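You operate a simulated robot arm through the tools that you are given. There is no shell and no other tool. Be economical: measure what you need, move in short steps, check, and stop when the job is done.

Carry out the task below with a simulated robot arm. There is one attempt and no reset: what you move stays moved.

TASK
Put two of the square bottles from the top of the long white table on the clear cover there.
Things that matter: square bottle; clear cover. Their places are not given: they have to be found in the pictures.

It is judged by the outcome, as a careful person would: the job done as asked, and still so three seconds after it is handed in. It fails if anything else is knocked over, pushed out of place, dropped, spilled or broken.

THE ROBOT
A 7-joint arm with a two-finger parallel gripper, fixed in place. Base frame: the origin is at the foot of the arm, x ahead of it, y to its left, z up; the work surface is at about z = 0.78. Lengths are in m, angles in degrees, forces in N, time in s.
With the tool pointing down near the work surface it reaches from about 0.3 to 0.7 m from the base axis. Its first joint turns from -66.0 to 66.0 degrees. Payload 1.57 kg.
Tool frame: the origin (TCP) lies between the finger pads and is the grasp point; the fingertips stand 0.03 m ahead of it; z points along the fingers, y is the line along which they close. The gripper opens to 0.11 m. The fingers are 0.024 m wide and 0.012 m thick; the gripper's body (0.048 by 0.112 m) begins 0.078 m behind the TCP.
Orientation is that of the tool frame in the base frame, as [roll, pitch, yaw] about the fixed x, y, z axes, in that order (R = Rz(yaw) Ry(pitch) Rx(roll)). With the fingers straight down and closing along the base's y, the tool's x points along the base's -x, its y along +y and its z along -z.

THE INTERFACE
- The arm moves only by the tool drive_tool. Its argument "moves" is text: rows parted by semicolons, each of 5 numbers parted by spaces: the finger opening in cm, from 0 to 11, then the shift along the tool's x, y, z in cm, then the turn about the tool's z in degrees. In form: fingers dx dy dz yaw; .... A call has 1 to 12 rows; each row is the pose to reach, as a shift and turn from the pose commanded when the call began, along the tool's axes at that moment. A row lasts 0.2 s, in which the tool goes at most 0.05 m and 8.6 degrees; a call with a longer step from one row to the next is refused whole, and so is a gripper value outside its range. A pose out of reach is approached as far as the arm can. The call stops where the force on the tool passes 40 N (or 10 N more than at its start, if that is more) or the arm is blocked; 0.2 s more then pass. The fingers move at their own pace (about 0.108 m/s each) and stop on an object; they squeeze with about 40 N. The grip force told is the motor's: it shows also when the fingers shut on nothing. Time passes only in rows, and 0.2 s behind the last, so rows that repeat a pose let the fingers close. It gives the time, the measured TCP pose, the force on the tool (base axes), the opening and the grip force at its end, in the units of the frame above (readings bear some noise), and new pictures: "views" is both (left out), scene, wrist or none.
- Cameras (640 x 400 px; columns grow to the right, rows downward): "scene" is fixed at [0.1637, -0.3933, 1.4033]; the picture's right is [0.78, -0.62, 0.00], its down [-0.37, -0.46, -0.81] and it looks along [0.50, 0.63, -0.59] (base axes); focal length 329 px, centre (320, 200). "wrist" rides on the gripper at [-0.036, 0, -0.08] in the tool frame; the picture's right is [0.00, -1.00, 0.00], its down [0.97, 0.00, -0.24] and it looks along [0.24, 0.00, 0.97] (tool axes); focal length 218 px, centre (320, 200).
- measure_at(camera, pixels): there is no depth. For up to 12 entries [column, row, z] of the newest picture of that camera ("zoom" is the newest enlarged one), the place [x, y] in the base frame at which the ray of that pixel passes the height z, good to about 0.002 m. No time passes.
- close_up(camera, box): a new picture of the part [left, top, right, bottom] of that camera's present view, enlarged. No time passes.
- finish_job(): hands the job in; it is judged then, once.

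Work in short steps. Measure before you move; look again where a grasp or a placing could have gone wrong, and mend it. You have 60 turns and 120 pictures in all, the two below and enlarged ones among them. Open the gripper and draw the arm clear of the work before you hand the job in, unless the task says otherwise; then end with one line.

The tools are called after "Call:" by a JSON object that holds its "method" and its "body". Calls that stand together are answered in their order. drive_tool: Moves the arm, as the interface text tells. Its arguments: {"type":"object","properties":{"moves":{"type":"string"},"views":{"type":"string","enum":["both","scene","wrist","none"]}},"required":["moves"]} The other tools are called the same way: measure_at (camera, pixels) gives the place at which the rays of pixels pass given heights; close_up (camera, box) takes an enlarged picture of a part of a camera's view; finish_job () hands the job in.

At the start:

```text
clock: 0.0
eef_pos: [0.395, -0.0168, 1.1172]
orientation: [-179.9, 0.0, -180.0]
contact_force: [1.0, 0.3, -0.2]
width: 0.1099
grasp_force: 0.2
```

scene: 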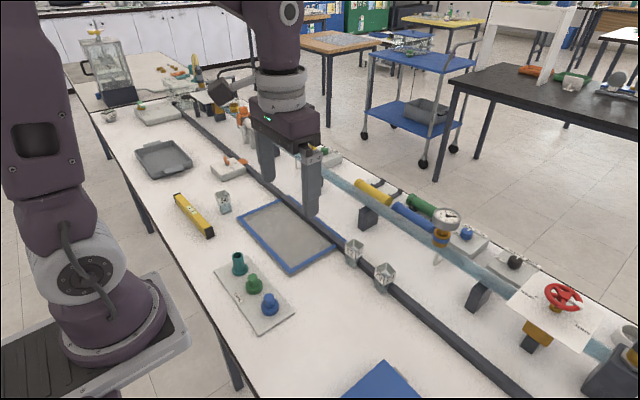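
wrist: 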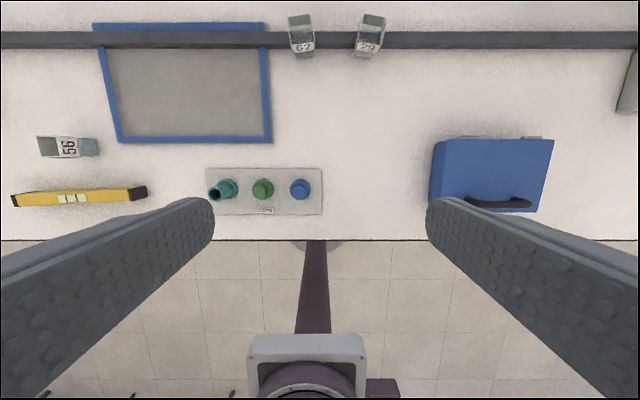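

The square bottles seem to be the small items labelled 62, 29 and 56, and the blue-framed pane could be the clear cover. I'll enlarge both views to check.

Call:
{"method": "close_up", "body": {"camera": "scene", "box": [160, 140, 420, 300]}}

Call:
{"method": "close_up", "body": {"camera": "wrist", "box": [0, 0, 400, 220]}}

Call:
{"method": "close_up", "body": {"camera": "scene", "box": [60, 20, 260, 190]}}

Call:
{"method": "close_up", "body": {"camera": "scene", "box": [400, 200, 640, 400]}}

```text
2.46 times, centred on (290, 220) of scene
```

zoom: 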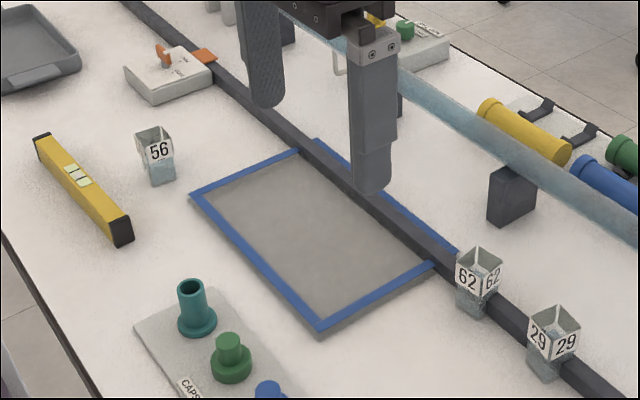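

```text
1.60 times, centred on (200, 110) of wrist
```

zoom: 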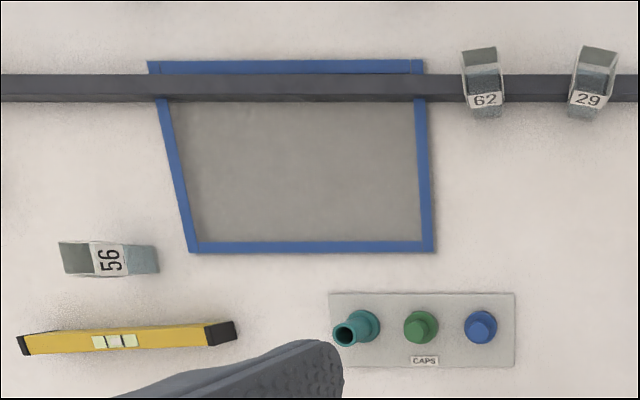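

```text
2.35 times, centred on (160, 105) of scene
```

zoom: 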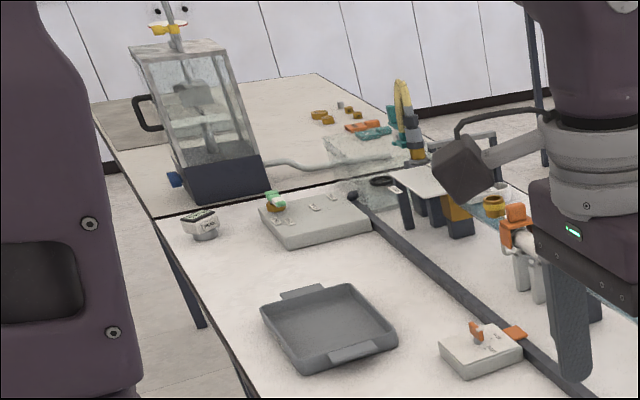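

```text
2.00 times, centred on (520, 300) of scene
```

zoom: 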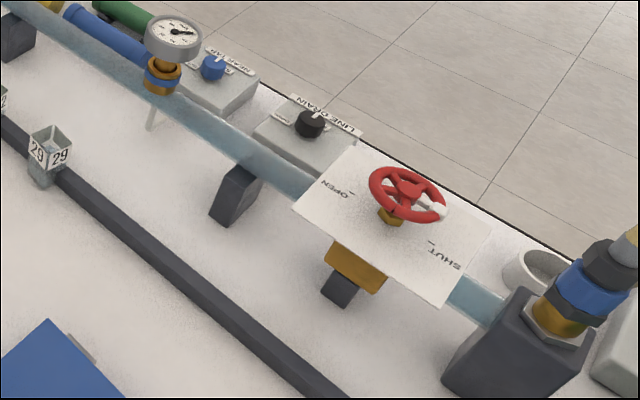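

The open square jars 56, 62 and 29 look like the bottles. I'll enlarge each one for its shape, then measure.

Call:
{"method": "close_up", "body": {"camera": "wrist", "box": [270, 0, 400, 80]}}

Call:
{"method": "close_up", "body": {"camera": "wrist", "box": [20, 110, 150, 190]}}

Call:
{"method": "close_up", "body": {"camera": "scene", "box": [325, 220, 415, 300]}}

Call:
{"method": "close_up", "body": {"camera": "scene", "box": [170, 170, 260, 240]}}

Call:
{"method": "measure_at", "body": {"camera": "wrist", "pixels": [[95, 23, 0.78], [265, 23, 0.78], [119, 143, 0.78], [270, 143, 0.78], [300, 31, 0.78], [300, 48, 0.78], [300, 57, 0.78], [368, 57, 0.78], [67, 147, 0.78], [95, 147, 0.78], [119, 143, 0.79], [270, 143, 0.79]]}}

Call:
{"method": "measure_at", "body": {"camera": "scene", "pixels": [[238, 218, 0.78], [290, 272, 0.78], [338, 247, 0.78], [282, 201, 0.78], [354, 266, 0.78], [382, 292, 0.78], [225, 213, 0.78], [238, 218, 0.79], [290, 272, 0.79], [354, 243, 0.84], [383, 265, 0.84], [222, 193, 0.84]]}}

```text
4.92 times, centred on (335, 40) of wrist
```

zoom: 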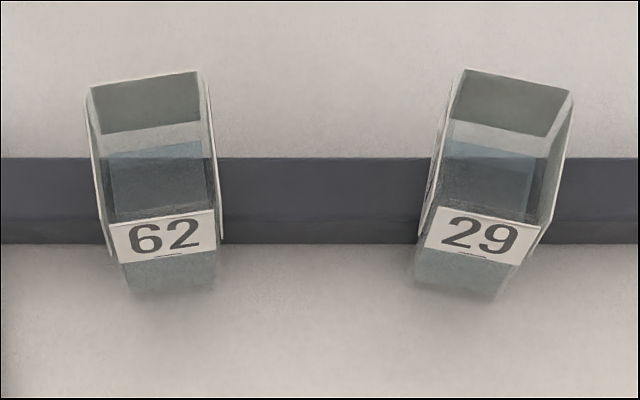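

```text
4.92 times, centred on (85, 150) of wrist
```

zoom: 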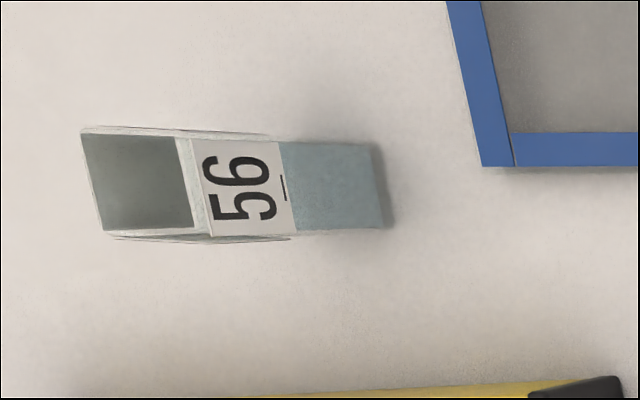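

```text
5.00 times, centred on (370, 260) of scene
```

zoom: 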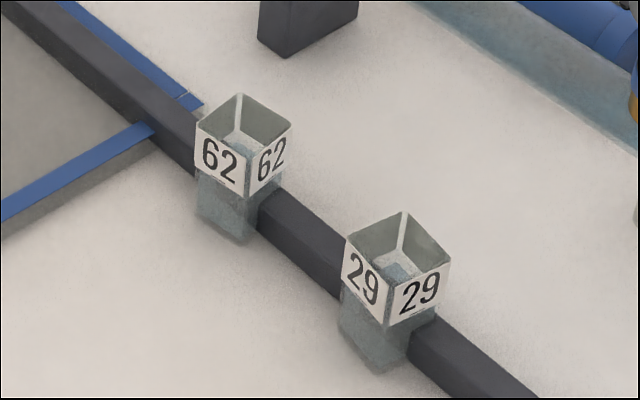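

```text
5.71 times, centred on (215, 205) of scene
```

zoom: 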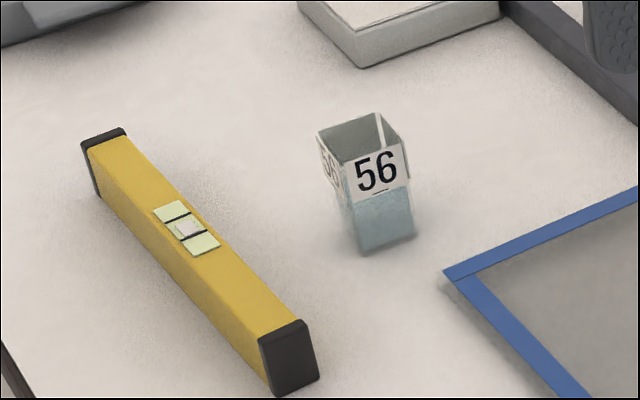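

```text
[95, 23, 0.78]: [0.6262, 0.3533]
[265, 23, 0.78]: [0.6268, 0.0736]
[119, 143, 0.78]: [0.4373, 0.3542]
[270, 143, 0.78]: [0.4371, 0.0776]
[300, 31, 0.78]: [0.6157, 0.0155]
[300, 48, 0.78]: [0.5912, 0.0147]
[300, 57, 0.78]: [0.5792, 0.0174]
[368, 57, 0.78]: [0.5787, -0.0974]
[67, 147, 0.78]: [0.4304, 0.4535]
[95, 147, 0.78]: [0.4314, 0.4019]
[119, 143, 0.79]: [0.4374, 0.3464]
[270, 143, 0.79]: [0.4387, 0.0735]
```

```text
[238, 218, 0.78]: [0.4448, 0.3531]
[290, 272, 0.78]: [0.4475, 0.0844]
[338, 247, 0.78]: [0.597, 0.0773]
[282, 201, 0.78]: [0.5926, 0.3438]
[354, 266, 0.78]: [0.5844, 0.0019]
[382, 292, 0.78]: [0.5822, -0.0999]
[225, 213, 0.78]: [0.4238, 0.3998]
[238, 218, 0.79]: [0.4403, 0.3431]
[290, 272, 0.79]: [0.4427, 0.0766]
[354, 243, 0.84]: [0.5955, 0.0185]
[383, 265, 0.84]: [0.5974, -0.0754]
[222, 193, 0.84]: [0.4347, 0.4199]
```

To find the heights, I'll triangulate the bottles' bottom corner, the rim corners, the bar edges and the cover corners from both views.

Call:
{"method": "measure_at", "body": {"camera": "wrist", "pixels": [[313.3, 57.3, 0.78], [313.3, 57.3, 0.8], [313.3, 57.3, 0.82], [97.2, 155.7, 0.78], [97.2, 155.7, 0.8], [313.3, 41.6, 0.84], [313.3, 41.6, 0.86], [288.3, 17.2, 0.84], [288.3, 17.2, 0.86], [310, 14, 0.84], [310, 14, 0.86], [292, 44.5, 0.86]]}}

Call:
{"method": "measure_at", "body": {"camera": "scene", "pixels": [[354.4, 268.6, 0.78], [354.4, 268.6, 0.8], [354.4, 268.6, 0.82], [222.9, 214.6, 0.78], [222.9, 214.6, 0.8], [355.8, 251, 0.84], [355.8, 251, 0.86], [345.4, 245, 0.84], [345.4, 245, 0.86], [354, 238.6, 0.84], [354, 238.6, 0.86], [364.4, 244.4, 0.86]]}}

Call:
{"method": "close_up", "body": {"camera": "scene", "box": [225, 185, 365, 285]}}

```text
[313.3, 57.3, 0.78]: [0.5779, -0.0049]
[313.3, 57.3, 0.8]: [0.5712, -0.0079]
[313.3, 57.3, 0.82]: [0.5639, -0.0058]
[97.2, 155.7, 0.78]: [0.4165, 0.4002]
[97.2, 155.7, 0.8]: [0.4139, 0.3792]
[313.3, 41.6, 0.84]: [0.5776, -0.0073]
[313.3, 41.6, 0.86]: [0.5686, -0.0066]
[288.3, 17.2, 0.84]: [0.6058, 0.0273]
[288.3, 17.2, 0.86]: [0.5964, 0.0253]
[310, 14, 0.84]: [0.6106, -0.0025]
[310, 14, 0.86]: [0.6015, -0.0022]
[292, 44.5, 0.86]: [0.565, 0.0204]
```

```text
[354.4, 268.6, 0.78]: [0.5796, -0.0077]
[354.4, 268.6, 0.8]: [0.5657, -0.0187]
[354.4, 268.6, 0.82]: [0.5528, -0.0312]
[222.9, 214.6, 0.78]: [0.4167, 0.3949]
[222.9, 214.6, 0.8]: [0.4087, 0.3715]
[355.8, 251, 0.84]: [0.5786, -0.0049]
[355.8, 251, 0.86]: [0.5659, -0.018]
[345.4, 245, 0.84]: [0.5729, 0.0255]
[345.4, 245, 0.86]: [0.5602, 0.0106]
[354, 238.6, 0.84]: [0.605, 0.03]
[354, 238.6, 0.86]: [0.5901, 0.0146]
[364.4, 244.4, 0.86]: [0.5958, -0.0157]
```

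```text
4.00 times, centred on (295, 235) of scene
```

zoom: 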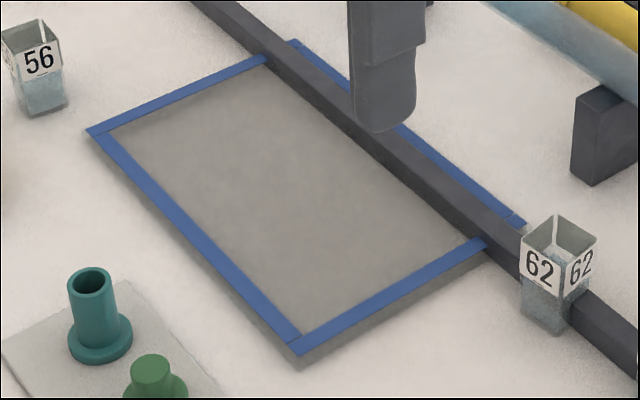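

The bottle stands at z 0.78 with its rim near 0.838. Next I'll triangulate the dark bar.

Call:
{"method": "measure_at", "body": {"camera": "wrist", "pixels": [[340, 31.5, 0.78], [340, 48.7, 0.78], [340, 31.5, 0.8], [340, 44, 0.8], [340, 31.5, 0.82], [340, 44, 0.82], [200, 31, 0.8], [200, 47.5, 0.8], [200, 47.5, 0.78], [340, 31.5, 0.74], [340, 48.7, 0.74]]}}

Call:
{"method": "measure_at", "body": {"camera": "scene", "pixels": [[366, 266, 0.78], [366, 266, 0.8], [366, 266, 0.82], [366, 257, 0.78], [366, 257, 0.8], [366, 257, 0.82], [315, 230.5, 0.78], [315, 230.5, 0.8], [366, 266, 0.74], [366, 257, 0.74]]}}

Call:
{"method": "close_up", "body": {"camera": "scene", "box": [340, 240, 400, 300]}}

```text
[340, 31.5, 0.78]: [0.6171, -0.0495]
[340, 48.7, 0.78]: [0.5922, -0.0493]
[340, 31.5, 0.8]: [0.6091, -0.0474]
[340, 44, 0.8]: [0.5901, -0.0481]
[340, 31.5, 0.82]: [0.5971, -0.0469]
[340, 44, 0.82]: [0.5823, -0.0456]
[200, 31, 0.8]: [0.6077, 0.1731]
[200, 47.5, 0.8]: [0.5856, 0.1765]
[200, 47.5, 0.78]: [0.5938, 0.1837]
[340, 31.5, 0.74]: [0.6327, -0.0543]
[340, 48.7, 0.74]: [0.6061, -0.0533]
```

```text
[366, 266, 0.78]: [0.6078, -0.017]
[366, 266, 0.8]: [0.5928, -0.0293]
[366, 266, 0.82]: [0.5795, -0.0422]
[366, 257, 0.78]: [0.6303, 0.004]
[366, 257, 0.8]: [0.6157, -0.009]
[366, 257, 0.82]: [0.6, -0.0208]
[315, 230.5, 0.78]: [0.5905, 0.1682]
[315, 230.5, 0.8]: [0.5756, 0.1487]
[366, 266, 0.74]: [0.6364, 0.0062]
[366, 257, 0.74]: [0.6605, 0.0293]
```

```text
6.67 times, centred on (370, 270) of scene
```

zoom: 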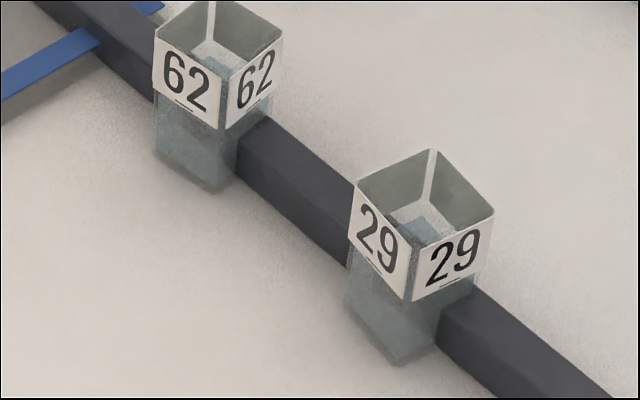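

The bar is about 0.018 m high at x 0.59–0.61. Bottle 56 stands free near (0.43, 0.415), so I'll take it first. I'll move above it at z about 1.0 and look.

Call:
{"method": "drive_tool", "body": {"moves": "11 -0.35 4.3 1.1 0;11 -0.7 8.6 2.2 0;11 -1 12.9 3.3 0;11 -1.4 17.2 4.4 0;11 -1.7 21.5 5.5 0;11 -2.1 25.8 6.6 0;11 -2.5 30.1 7.7 0;11 -2.8 34.4 8.8 0;11 -3.1 38.7 10 0;11 -3.5 43 11 0;11 -3.5 43 11 0"}}

```text
clock: 2.4
eef_pos: [0.4314, 0.4123, 1.0077]
orientation: [180.0, 0.0, 180.0]
contact_force: [-0.7, 0.6, -0.2]
width: 0.11
grasp_force: 0.1
```

scene: 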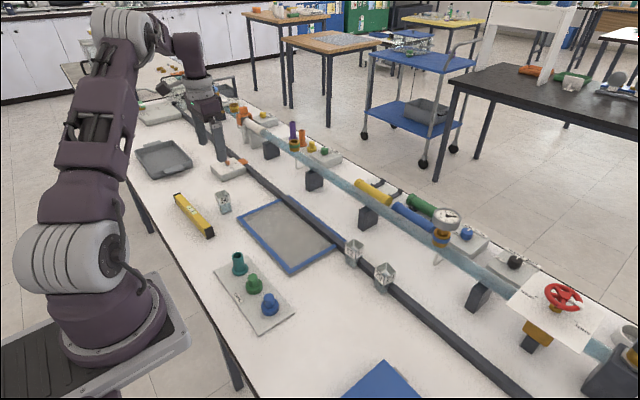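
wrist: 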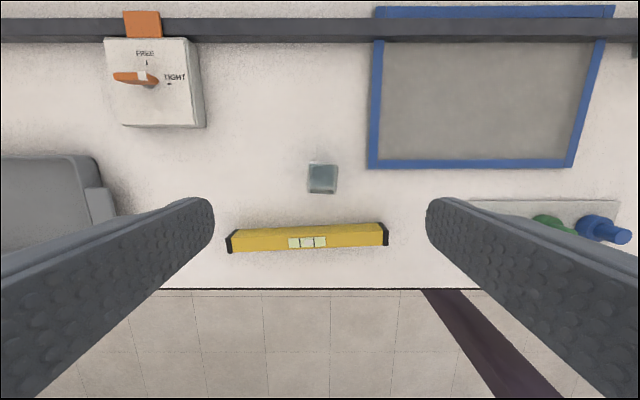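

Call:
{"method": "close_up", "body": {"camera": "wrist", "box": [280, 140, 360, 210]}}

Call:
{"method": "measure_at", "body": {"camera": "wrist", "pixels": [[368, 167, 0.78], [575, 167, 0.78], [368, 167, 0.79], [575, 167, 0.79], [375, 8, 0.79], [614, 6, 0.79], [575, 167, 0.8], [368, 167, 0.8]]}}

```text
5.71 times, centred on (320, 175) of wrist
```

zoom: 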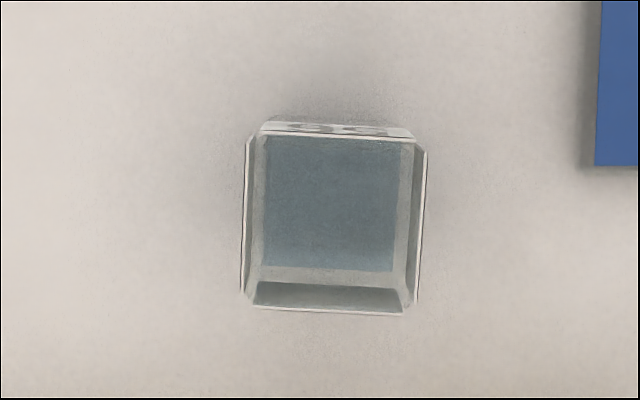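

```text
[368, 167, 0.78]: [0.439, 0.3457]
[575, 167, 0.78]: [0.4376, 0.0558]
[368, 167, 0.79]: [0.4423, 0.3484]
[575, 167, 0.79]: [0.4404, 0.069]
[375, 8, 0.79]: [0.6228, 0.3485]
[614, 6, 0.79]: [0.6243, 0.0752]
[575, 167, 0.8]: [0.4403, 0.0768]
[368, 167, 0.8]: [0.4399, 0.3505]
```

Call:
{"method": "measure_at", "body": {"camera": "zoom", "pixels": [[333, 219, 0.838], [243, 219, 0.838], [421, 219, 0.838], [333, 130, 0.838], [333, 310, 0.838]]}}

```text
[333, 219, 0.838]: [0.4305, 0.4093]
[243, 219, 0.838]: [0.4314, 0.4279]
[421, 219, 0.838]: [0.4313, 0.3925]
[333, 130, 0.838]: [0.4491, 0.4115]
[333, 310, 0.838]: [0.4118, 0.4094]
```

Bottle 56 has its rim centred at (0.431, 0.410) and is 0.036 m wide, and the cover top is at about z 0.79. I'll go straight down to TCP z 0.820 and close.

Call:
{"method": "drive_tool", "body": {"moves": "8 0 -0.2 4.5 0;8 0 -0.2 9 0;8 0 -0.2 13 0;8 0 -0.2 16 0;8 0 -0.2 18.0 0;8 0 -0.2 18.7 0;8 0 -0.2 18.7 0", "views": "both"}}

```text
clock: 4.0
eef_pos: [0.432, 0.4112, 0.8201]
orientation: [180.0, 0.0, -179.9]
contact_force: [-0.1, 0.8, 0.1]
width: 0.0798
grasp_force: 0.0
```

scene: 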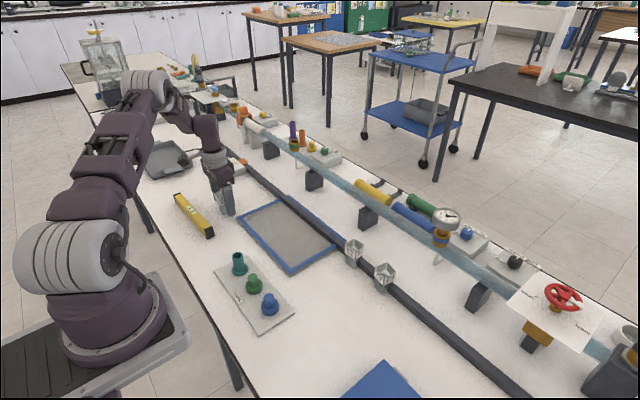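
wrist: 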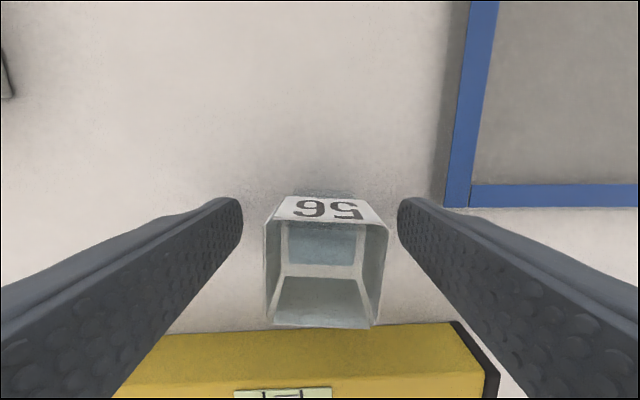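

The bottle sits centred between the fingers, so I'll close.

Call:
{"method": "drive_tool", "body": {"moves": "5 0 0 0 0;3 0 0 0 0;2 0 0 0 0;2 0 0 0 0;2 0 0 0 0", "views": "wrist"}}

```text
clock: 5.2
eef_pos: [0.4321, 0.4117, 0.8196]
orientation: [-179.9, 0.0, -179.9]
contact_force: [0.1, 0.7, -0.1]
width: 0.0332
grasp_force: 39.6
```

wrist: 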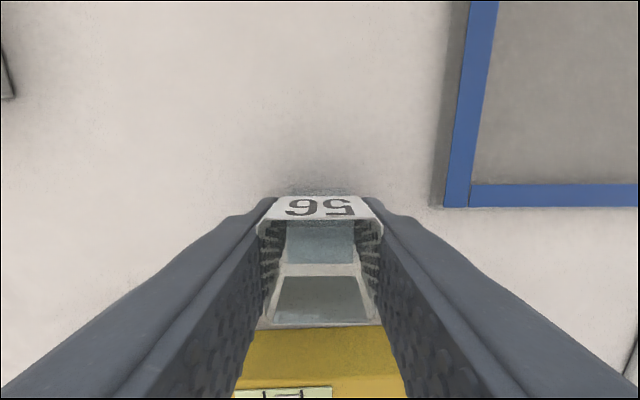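

Gripped at 0.033 m. I'll lift 8 cm and carry it slowly to above the cover at (0.51, 0.28).

Call:
{"method": "drive_tool", "body": {"moves": "2 0 0 -1 0;2 0 0 -3 0;2 0 0 -5.5 0;2 0 0 -8 0;2 -1 -1.7 -8 0;2 -2.6 -4.5 -8 0;2 -4.5 -7.5 -8 0;2 -6.2 -10.3 -8 0;2 -7.3 -12.4 -8 0;2 -7.8 -13.2 -8 0;2 -7.8 -13.2 -8 0"}}

```text
clock: 7.6
eef_pos: [0.5072, 0.2805, 0.9008]
orientation: [-180.0, -0.1, 180.0]
contact_force: [0.3, 0.2, 0.2]
width: 0.033
grasp_force: 39.9
```

scene: 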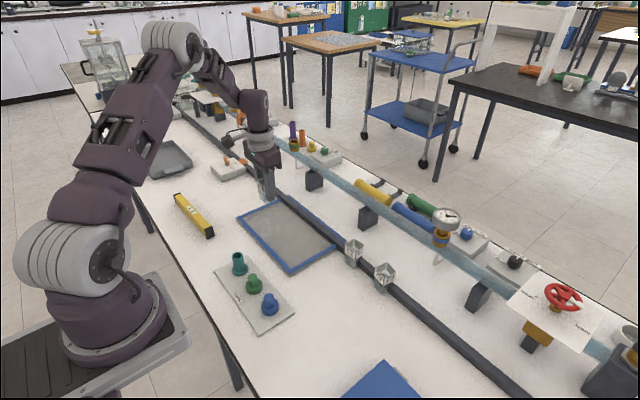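
wrist: 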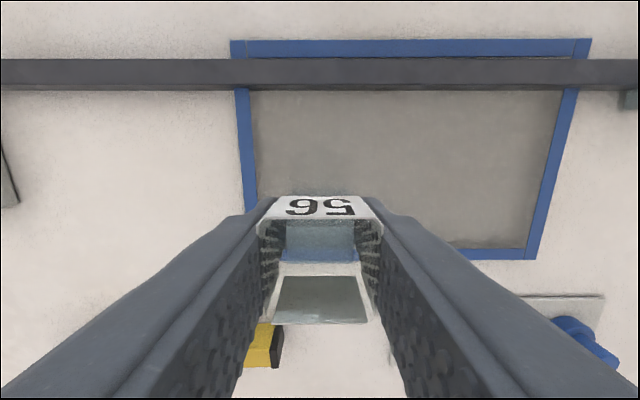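

Call:
{"method": "measure_at", "body": {"camera": "wrist", "pixels": [[257, 190, 0.79], [526, 258, 0.79], [232, 40, 0.79], [591, 40, 0.79], [400, 59, 0.8], [400, 90, 0.78], [550, 92, 0.79]]}}

Call:
{"method": "close_up", "body": {"camera": "wrist", "box": [200, 20, 360, 120]}}

```text
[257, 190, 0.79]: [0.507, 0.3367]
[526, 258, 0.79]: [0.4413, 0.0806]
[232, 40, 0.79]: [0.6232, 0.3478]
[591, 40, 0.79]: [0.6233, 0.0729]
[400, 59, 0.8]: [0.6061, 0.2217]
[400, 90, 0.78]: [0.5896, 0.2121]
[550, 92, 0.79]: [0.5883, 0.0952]
```

```text
4.00 times, centred on (280, 70) of wrist
```

zoom: 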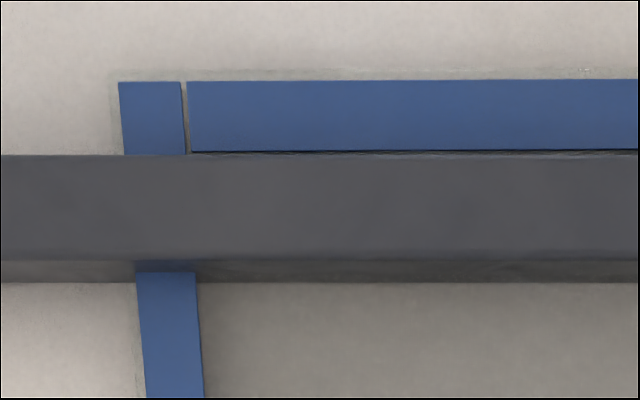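

Everything agrees. I'll lower to just above the cover, with contact expected at TCP z about 0.829.

Call:
{"method": "drive_tool", "body": {"moves": "2 0 0 3 0;2 0 0 5.5 0;2 0 0 6.5 0;2 0 0 6.9 0;2 0 0 7.0 0", "views": "scene"}}

Call:
{"method": "close_up", "body": {"camera": "scene", "box": [225, 150, 345, 240]}}

```text
clock: 8.8
eef_pos: [0.5093, 0.28, 0.8293]
orientation: [180.0, 0.0, -180.0]
contact_force: [0.3, 0.1, -0.1]
width: 0.0329
grasp_force: 39.9
```

scene: 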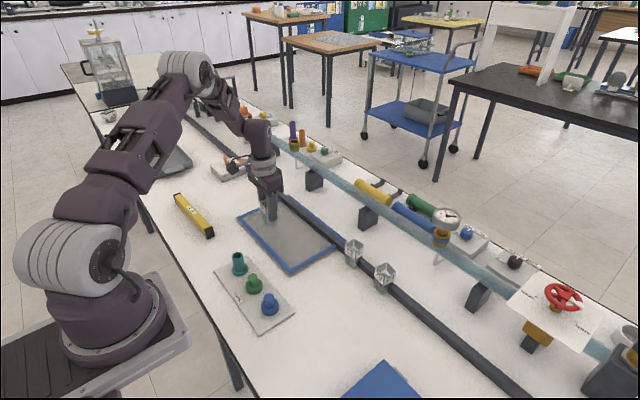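

```text
4.44 times, centred on (285, 195) of scene
```

zoom: 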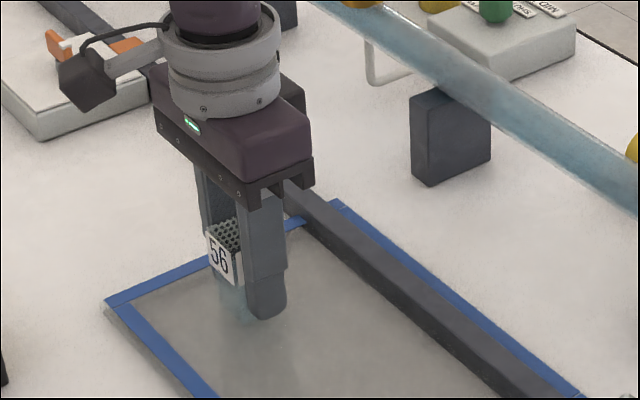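

Still no contact, so I'll creep down 1 mm at a time.

Call:
{"method": "drive_tool", "body": {"moves": "2 0 0 0.1 0;2 0 0 0.1 0", "views": "none"}}

```text
clock: 9.4
eef_pos: [0.508, 0.2792, 0.8297]
orientation: [-179.9, 0.1, 180.0]
contact_force: [-0.7, -1.0, 10.3]
width: 0.033
grasp_force: 40.4
```

Contact at 10 N, so the bottle is on the cover. I'll release it and rise.

Call:
{"method": "drive_tool", "body": {"moves": "4 0 0 0 0;5.5 0 0 0 0;7 0 0 0 0;7 0 0 0 0;7 0 0 -3 0;7 0 0 -7 0;7 0 0 -12 0;7 0 0 -15 0"}}

Call:
{"method": "close_up", "body": {"camera": "scene", "box": [225, 170, 345, 280]}}

```text
clock: 11.2
eef_pos: [0.5084, 0.2806, 0.9794]
orientation: [180.0, 0.1, -180.0]
contact_force: [0.2, 0.2, 0.1]
width: 0.0699
grasp_force: 0.0
```

scene: 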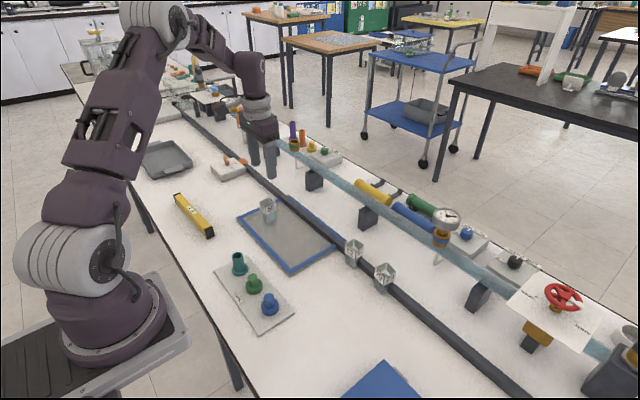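
wrist: 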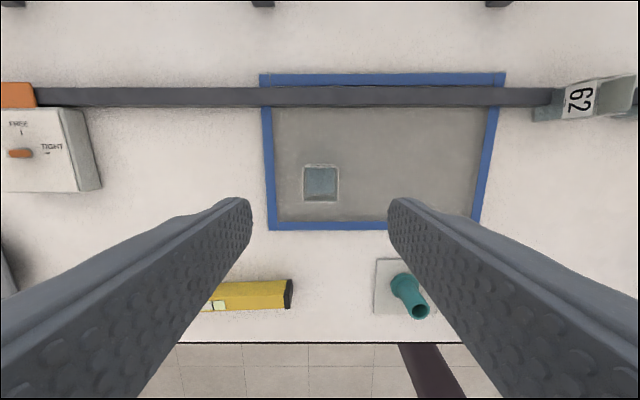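

```text
3.64 times, centred on (285, 225) of scene
```

zoom: 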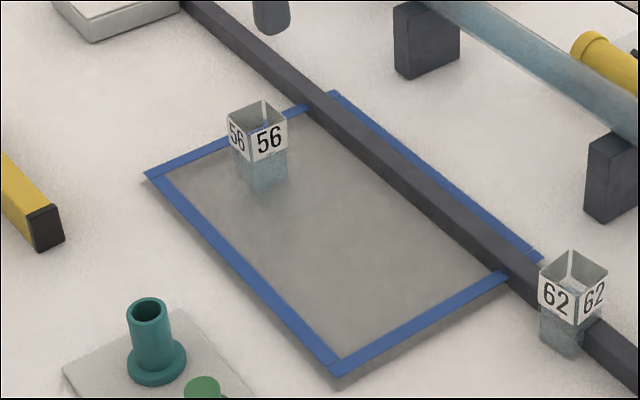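

Bottle 56 stands upright on the cover. Now I'll go above bottle 62 at about (0.593, 0.011) and look down.

Call:
{"method": "drive_tool", "body": {"moves": "9 -1.2 -3.9 -0.4 0;9 -2.4 -7.8 -0.8 0;9 -3.6 -11.7 -1.2 0;9 -4.8 -15.6 -1.6 0;9 -6 -19.5 -2 0;9 -7.2 -23.4 -2 0;9 -8.3 -27 -2 0;9 -8.3 -27 -2 0"}}

Call:
{"method": "close_up", "body": {"camera": "wrist", "box": [250, 120, 410, 220]}}

```text
clock: 13.0
eef_pos: [0.593, 0.0105, 0.9986]
orientation: [179.9, 0.0, 180.0]
contact_force: [0.6, 0.4, -0.6]
width: 0.09
grasp_force: 0.1
```

scene: 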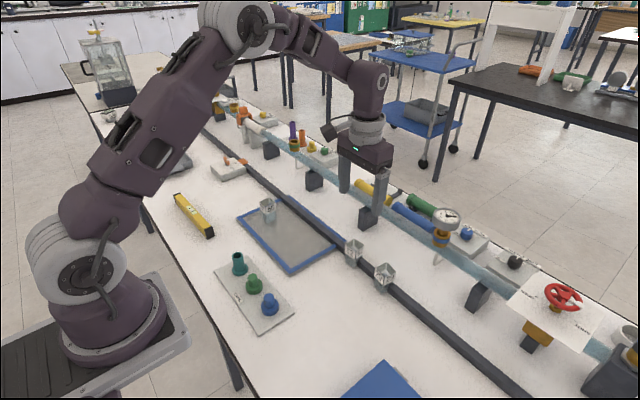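
wrist: 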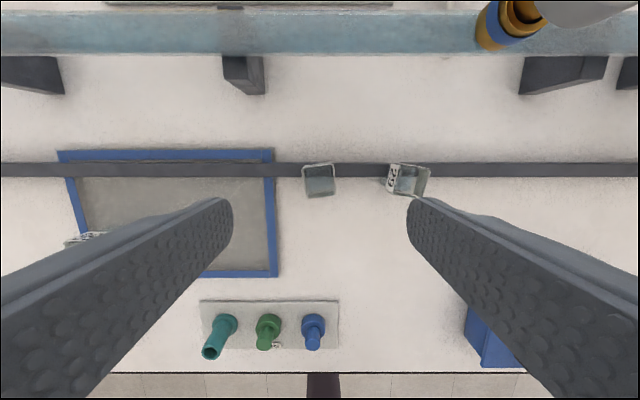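

```text
4.00 times, centred on (330, 170) of wrist
```

zoom: 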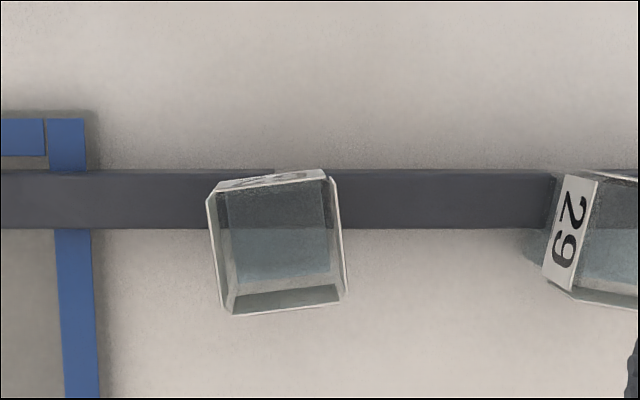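

Call:
{"method": "measure_at", "body": {"camera": "zoom", "pixels": [[450, 170, 0.8], [450, 229, 0.8], [450, 170, 0.82], [450, 229, 0.82], [277, 243, 0.838], [210, 250, 0.838], [342, 235, 0.838], [272, 180, 0.838], [285, 308, 0.838], [211, 195, 0.838], [325, 172, 0.838], [346, 290, 0.838]]}}

Call:
{"method": "measure_at", "body": {"camera": "scene", "pixels": [[310, 211, 0.79], [310, 211, 0.8], [310, 211, 0.81], [310, 211, 0.82]]}}

Call:
{"method": "close_up", "body": {"camera": "scene", "box": [280, 190, 340, 240]}}

```text
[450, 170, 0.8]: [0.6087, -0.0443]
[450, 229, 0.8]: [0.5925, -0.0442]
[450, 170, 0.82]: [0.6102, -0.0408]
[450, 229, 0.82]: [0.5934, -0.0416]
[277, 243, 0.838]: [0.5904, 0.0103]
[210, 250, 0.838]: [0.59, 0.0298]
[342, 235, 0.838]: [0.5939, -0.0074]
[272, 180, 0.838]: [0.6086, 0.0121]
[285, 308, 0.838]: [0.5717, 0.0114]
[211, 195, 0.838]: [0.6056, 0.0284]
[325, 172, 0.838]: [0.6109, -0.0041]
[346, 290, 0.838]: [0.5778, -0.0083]
```

```text
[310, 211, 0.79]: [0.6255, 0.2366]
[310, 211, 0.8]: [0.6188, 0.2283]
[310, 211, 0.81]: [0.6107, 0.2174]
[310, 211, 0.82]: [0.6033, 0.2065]
```

```text
8.00 times, centred on (310, 215) of scene
```

zoom: 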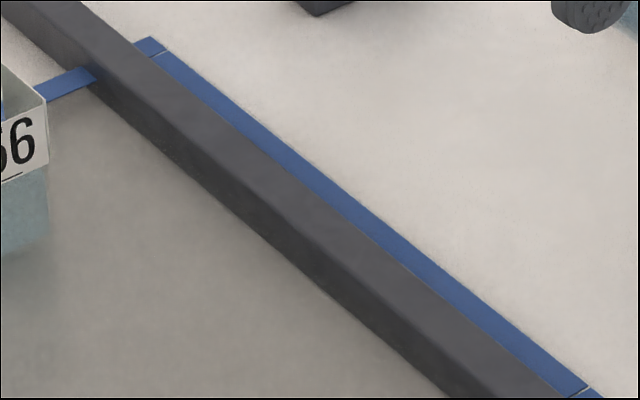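

Bottle 62 is centred at (0.591, 0.011) and turned about 7.5° counterclockwise in the image. I'll match that turn with the fingers at 6 cm and stop at TCP z 0.834, which keeps the fingertips above the bar top (about 0.80).

Call:
{"method": "drive_tool", "body": {"moves": "6 0.1 0 4.5 -2.5;6 0.3 0 9 -5;6 0.4 0 12.5 -7.5;6 0.4 0 15 -7.5;6 0.4 0 16.4 -7.5;6 0.4 0 16.4 -7.5"}}

Call:
{"method": "close_up", "body": {"camera": "scene", "box": [320, 190, 420, 300]}}

```text
clock: 14.4
eef_pos: [0.5849, 0.0088, 0.835]
orientation: [180.0, 0.1, -172.5]
contact_force: [-0.6, 0.7, -0.5]
width: 0.0601
grasp_force: 0.1
```

scene: 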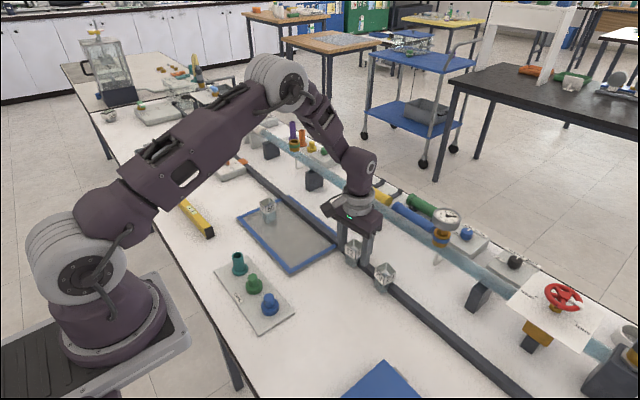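
wrist: 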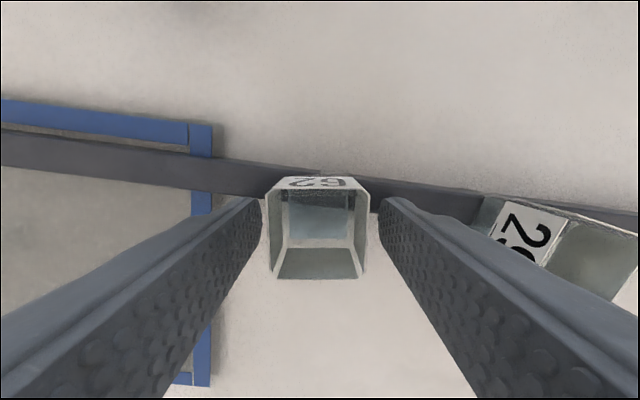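

```text
3.64 times, centred on (370, 245) of scene
```

zoom: 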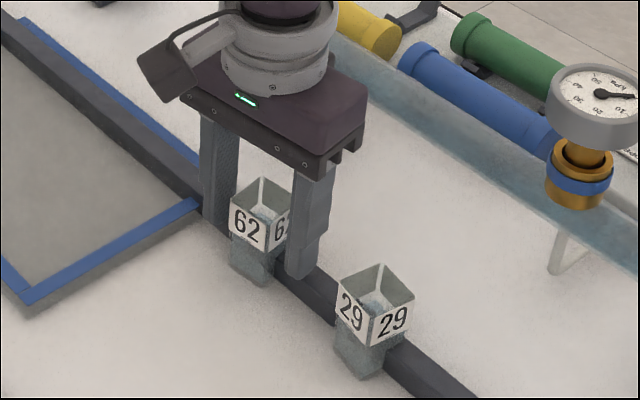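

The bottle is centred laterally but about 4 mm farther out. I'll nudge forward 3.5 mm and close.

Call:
{"method": "drive_tool", "body": {"moves": "6 -0.35 0 0 0;5 -0.35 0 0 0;3 -0.35 0 0 0;2 -0.35 0 0 0;2 -0.35 0 0 0;2 -0.35 0 0 0", "views": "wrist"}}

```text
clock: 15.8
eef_pos: [0.591, 0.0097, 0.8352]
orientation: [-180.0, 0.0, -172.5]
contact_force: [0.5, -0.6, 3.0]
width: 0.0331
grasp_force: 39.5
```

wrist: 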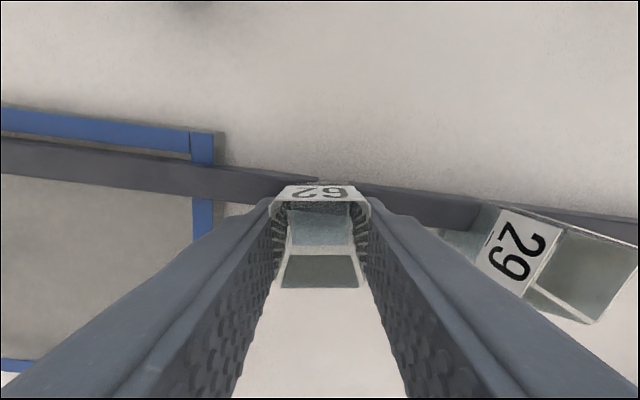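

Gripped at 0.033 m. I'll lift straight up 8 cm and check.

Call:
{"method": "drive_tool", "body": {"moves": "2 0 0 -0.7 0;2 0 0 -2 0;2 0 0 -4 0;2 0 0 -6 0;2 0 0 -8 0;2 0 0 -8 0"}}

Call:
{"method": "close_up", "body": {"camera": "scene", "box": [320, 170, 420, 300]}}

```text
clock: 17.2
eef_pos: [0.5899, 0.0095, 0.9156]
orientation: [179.9, 0.0, -172.4]
contact_force: [0.2, -0.1, 0.2]
width: 0.0332
grasp_force: 40.1
```

scene: 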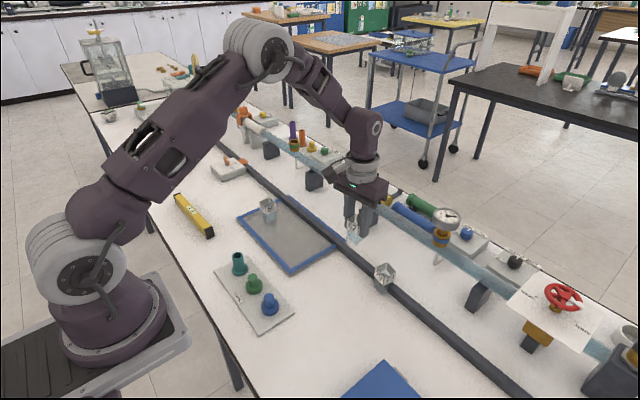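
wrist: 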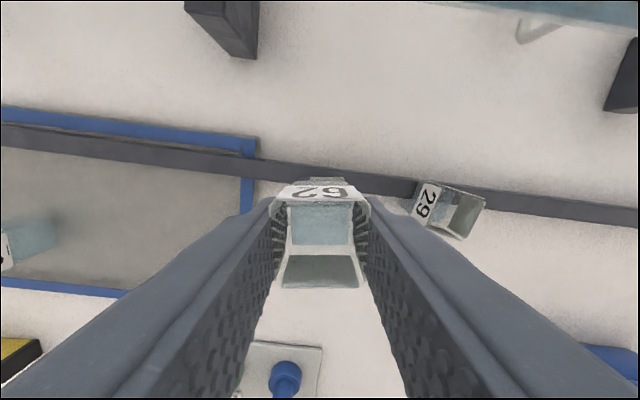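

```text
3.08 times, centred on (370, 235) of scene
```

zoom: 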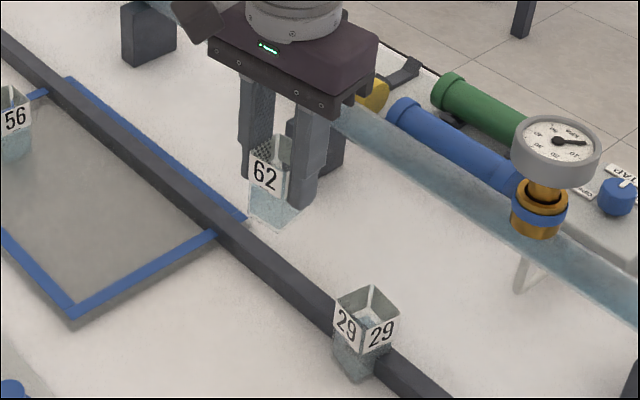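

Bottle 62 is clear and 29 is untouched. I'll carry it to (0.51, 0.15) above the cover.

Call:
{"method": "drive_tool", "body": {"moves": "2 0.5 1.2 0 0;2 1.5 3.5 0 2.5;2 2.7 6.5 0 5;2 3.9 9.5 0 7.5;2 5.1 12.5 0 7.5;2 5.9 14.4 0 7.5;2 6.1 14.9 0 7.5;2 6.1 14.9 0 7.5"}}

```text
clock: 19.0
eef_pos: [0.5101, 0.1497, 0.9153]
orientation: [-180.0, 0.0, -180.0]
contact_force: [-0.1, 0.2, -0.1]
width: 0.033
grasp_force: 40.1
```

scene: 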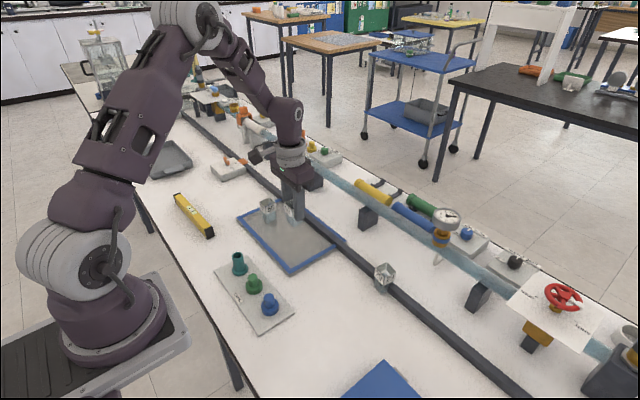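
wrist: 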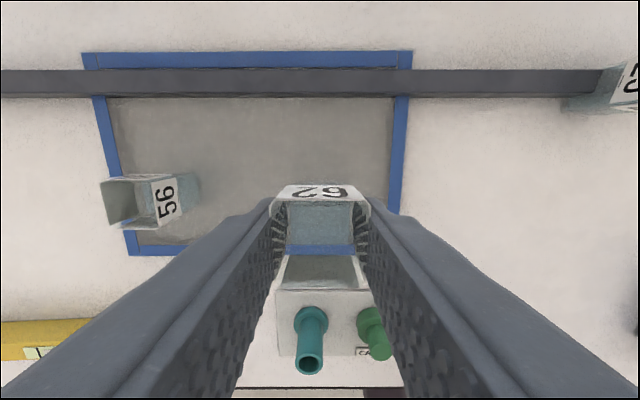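

Contact is expected at TCP z about 0.845. I'll lower to about 0.847 and then creep.

Call:
{"method": "drive_tool", "body": {"moves": "2 0 0 3 0;2 0 0 5 0;2 0 0 6.3 0;2 0 0 6.8 0;2 0 0 6.8 0", "views": "none"}}

Call:
{"method": "drive_tool", "body": {"moves": "2 0 0 0.1 0;2 0 0 0.1 0", "views": "none"}}

```text
clock: 20.2
eef_pos: [0.5117, 0.1507, 0.8469]
orientation: [-180.0, 0.0, -179.9]
contact_force: [0.5, 0.1, 0.4]
width: 0.0331
grasp_force: 40.6
```

```text
clock: 20.8
eef_pos: [0.511, 0.1502, 0.846]
orientation: [180.0, 0.0, 180.0]
contact_force: [0.4, 0.2, -0.7]
width: 0.0334
grasp_force: 40.1
```

Call:
{"method": "drive_tool", "body": {"moves": "2 0 0 0.1 0;2 0 0 0.1 0", "views": "none"}}

```text
clock: 21.4
eef_pos: [0.5105, 0.1486, 0.8464]
orientation: [-179.9, 0.0, 180.0]
contact_force: [-1.7, 0.1, 2.9]
width: 0.0333
grasp_force: 40.0
```

It's just touching at 2.9 N. I'll go 0.5 mm more, then release and rise.

Call:
{"method": "drive_tool", "body": {"moves": "2 0 0 0.05 0;2 0 0 0.05 0;4 0 0 0.05 0;5.5 0 0 0.05 0;6.5 0 0 0.05 0;6.5 0 0 0.05 0;6.5 0 0 -3 0;6.5 0 0 -7 0;6.5 0 0 -11 0;6.5 0 0 -15 0"}}

Call:
{"method": "close_up", "body": {"camera": "scene", "box": [225, 170, 405, 300]}}

```text
clock: 23.6
eef_pos: [0.5128, 0.148, 0.9954]
orientation: [179.9, 0.0, 179.9]
contact_force: [0.5, -0.7, 0.4]
width: 0.065
grasp_force: 0.0
```

scene: 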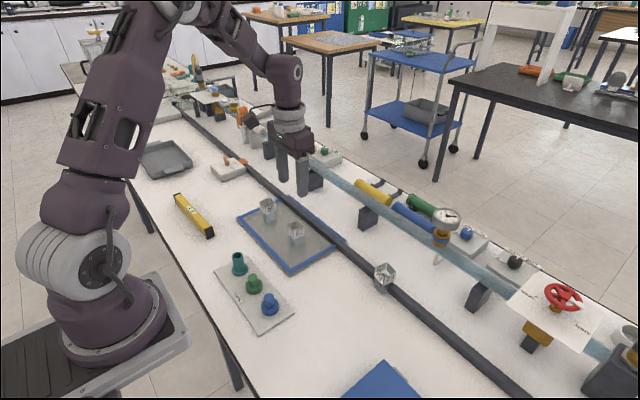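
wrist: 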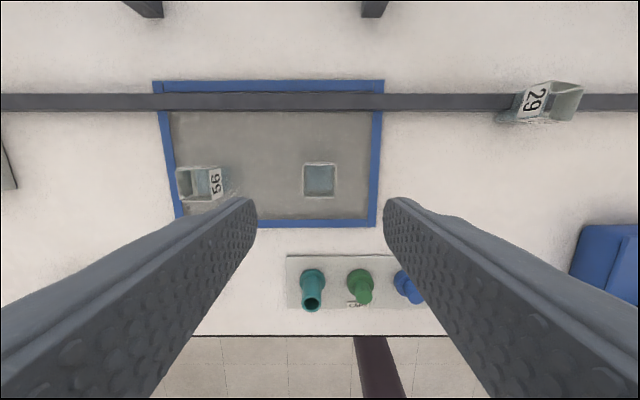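

```text
3.08 times, centred on (315, 235) of scene
```

zoom: 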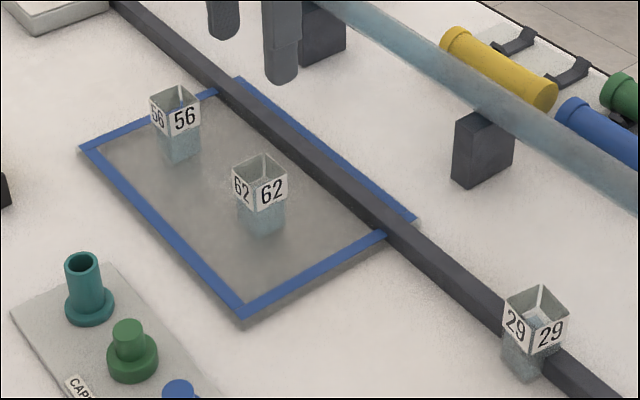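

Both bottles stand upright on the cover. I'll draw the arm up and clear.

Call:
{"method": "drive_tool", "body": {"moves": "8 1.5 -2 -3.5 0;10 4 -4 -6.5 0;11 7 -6.5 -9 0;11 10 -9 -11 0;11 11.5 -12 -12 0;11 11.5 -12 -12 0", "views": "scene"}}

```text
clock: 25.0
eef_pos: [0.3942, 0.0287, 1.1155]
orientation: [-180.0, 0.0, -179.9]
contact_force: [1.2, -0.5, 0.0]
width: 0.11
grasp_force: 0.1
```

scene: 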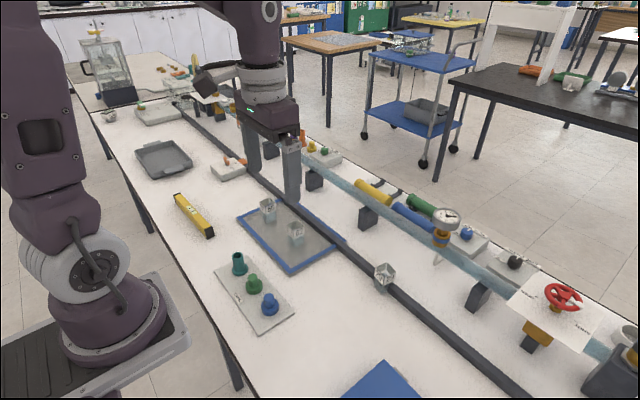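

Call:
{"method": "finish_job", "body": {}}

```text
The job is handed in.
```

Square bottles 56 and 62 are standing upright on the clear cover (the blue-edged pane), nothing else was disturbed in the pictures, and the arm is clear with its gripper open.
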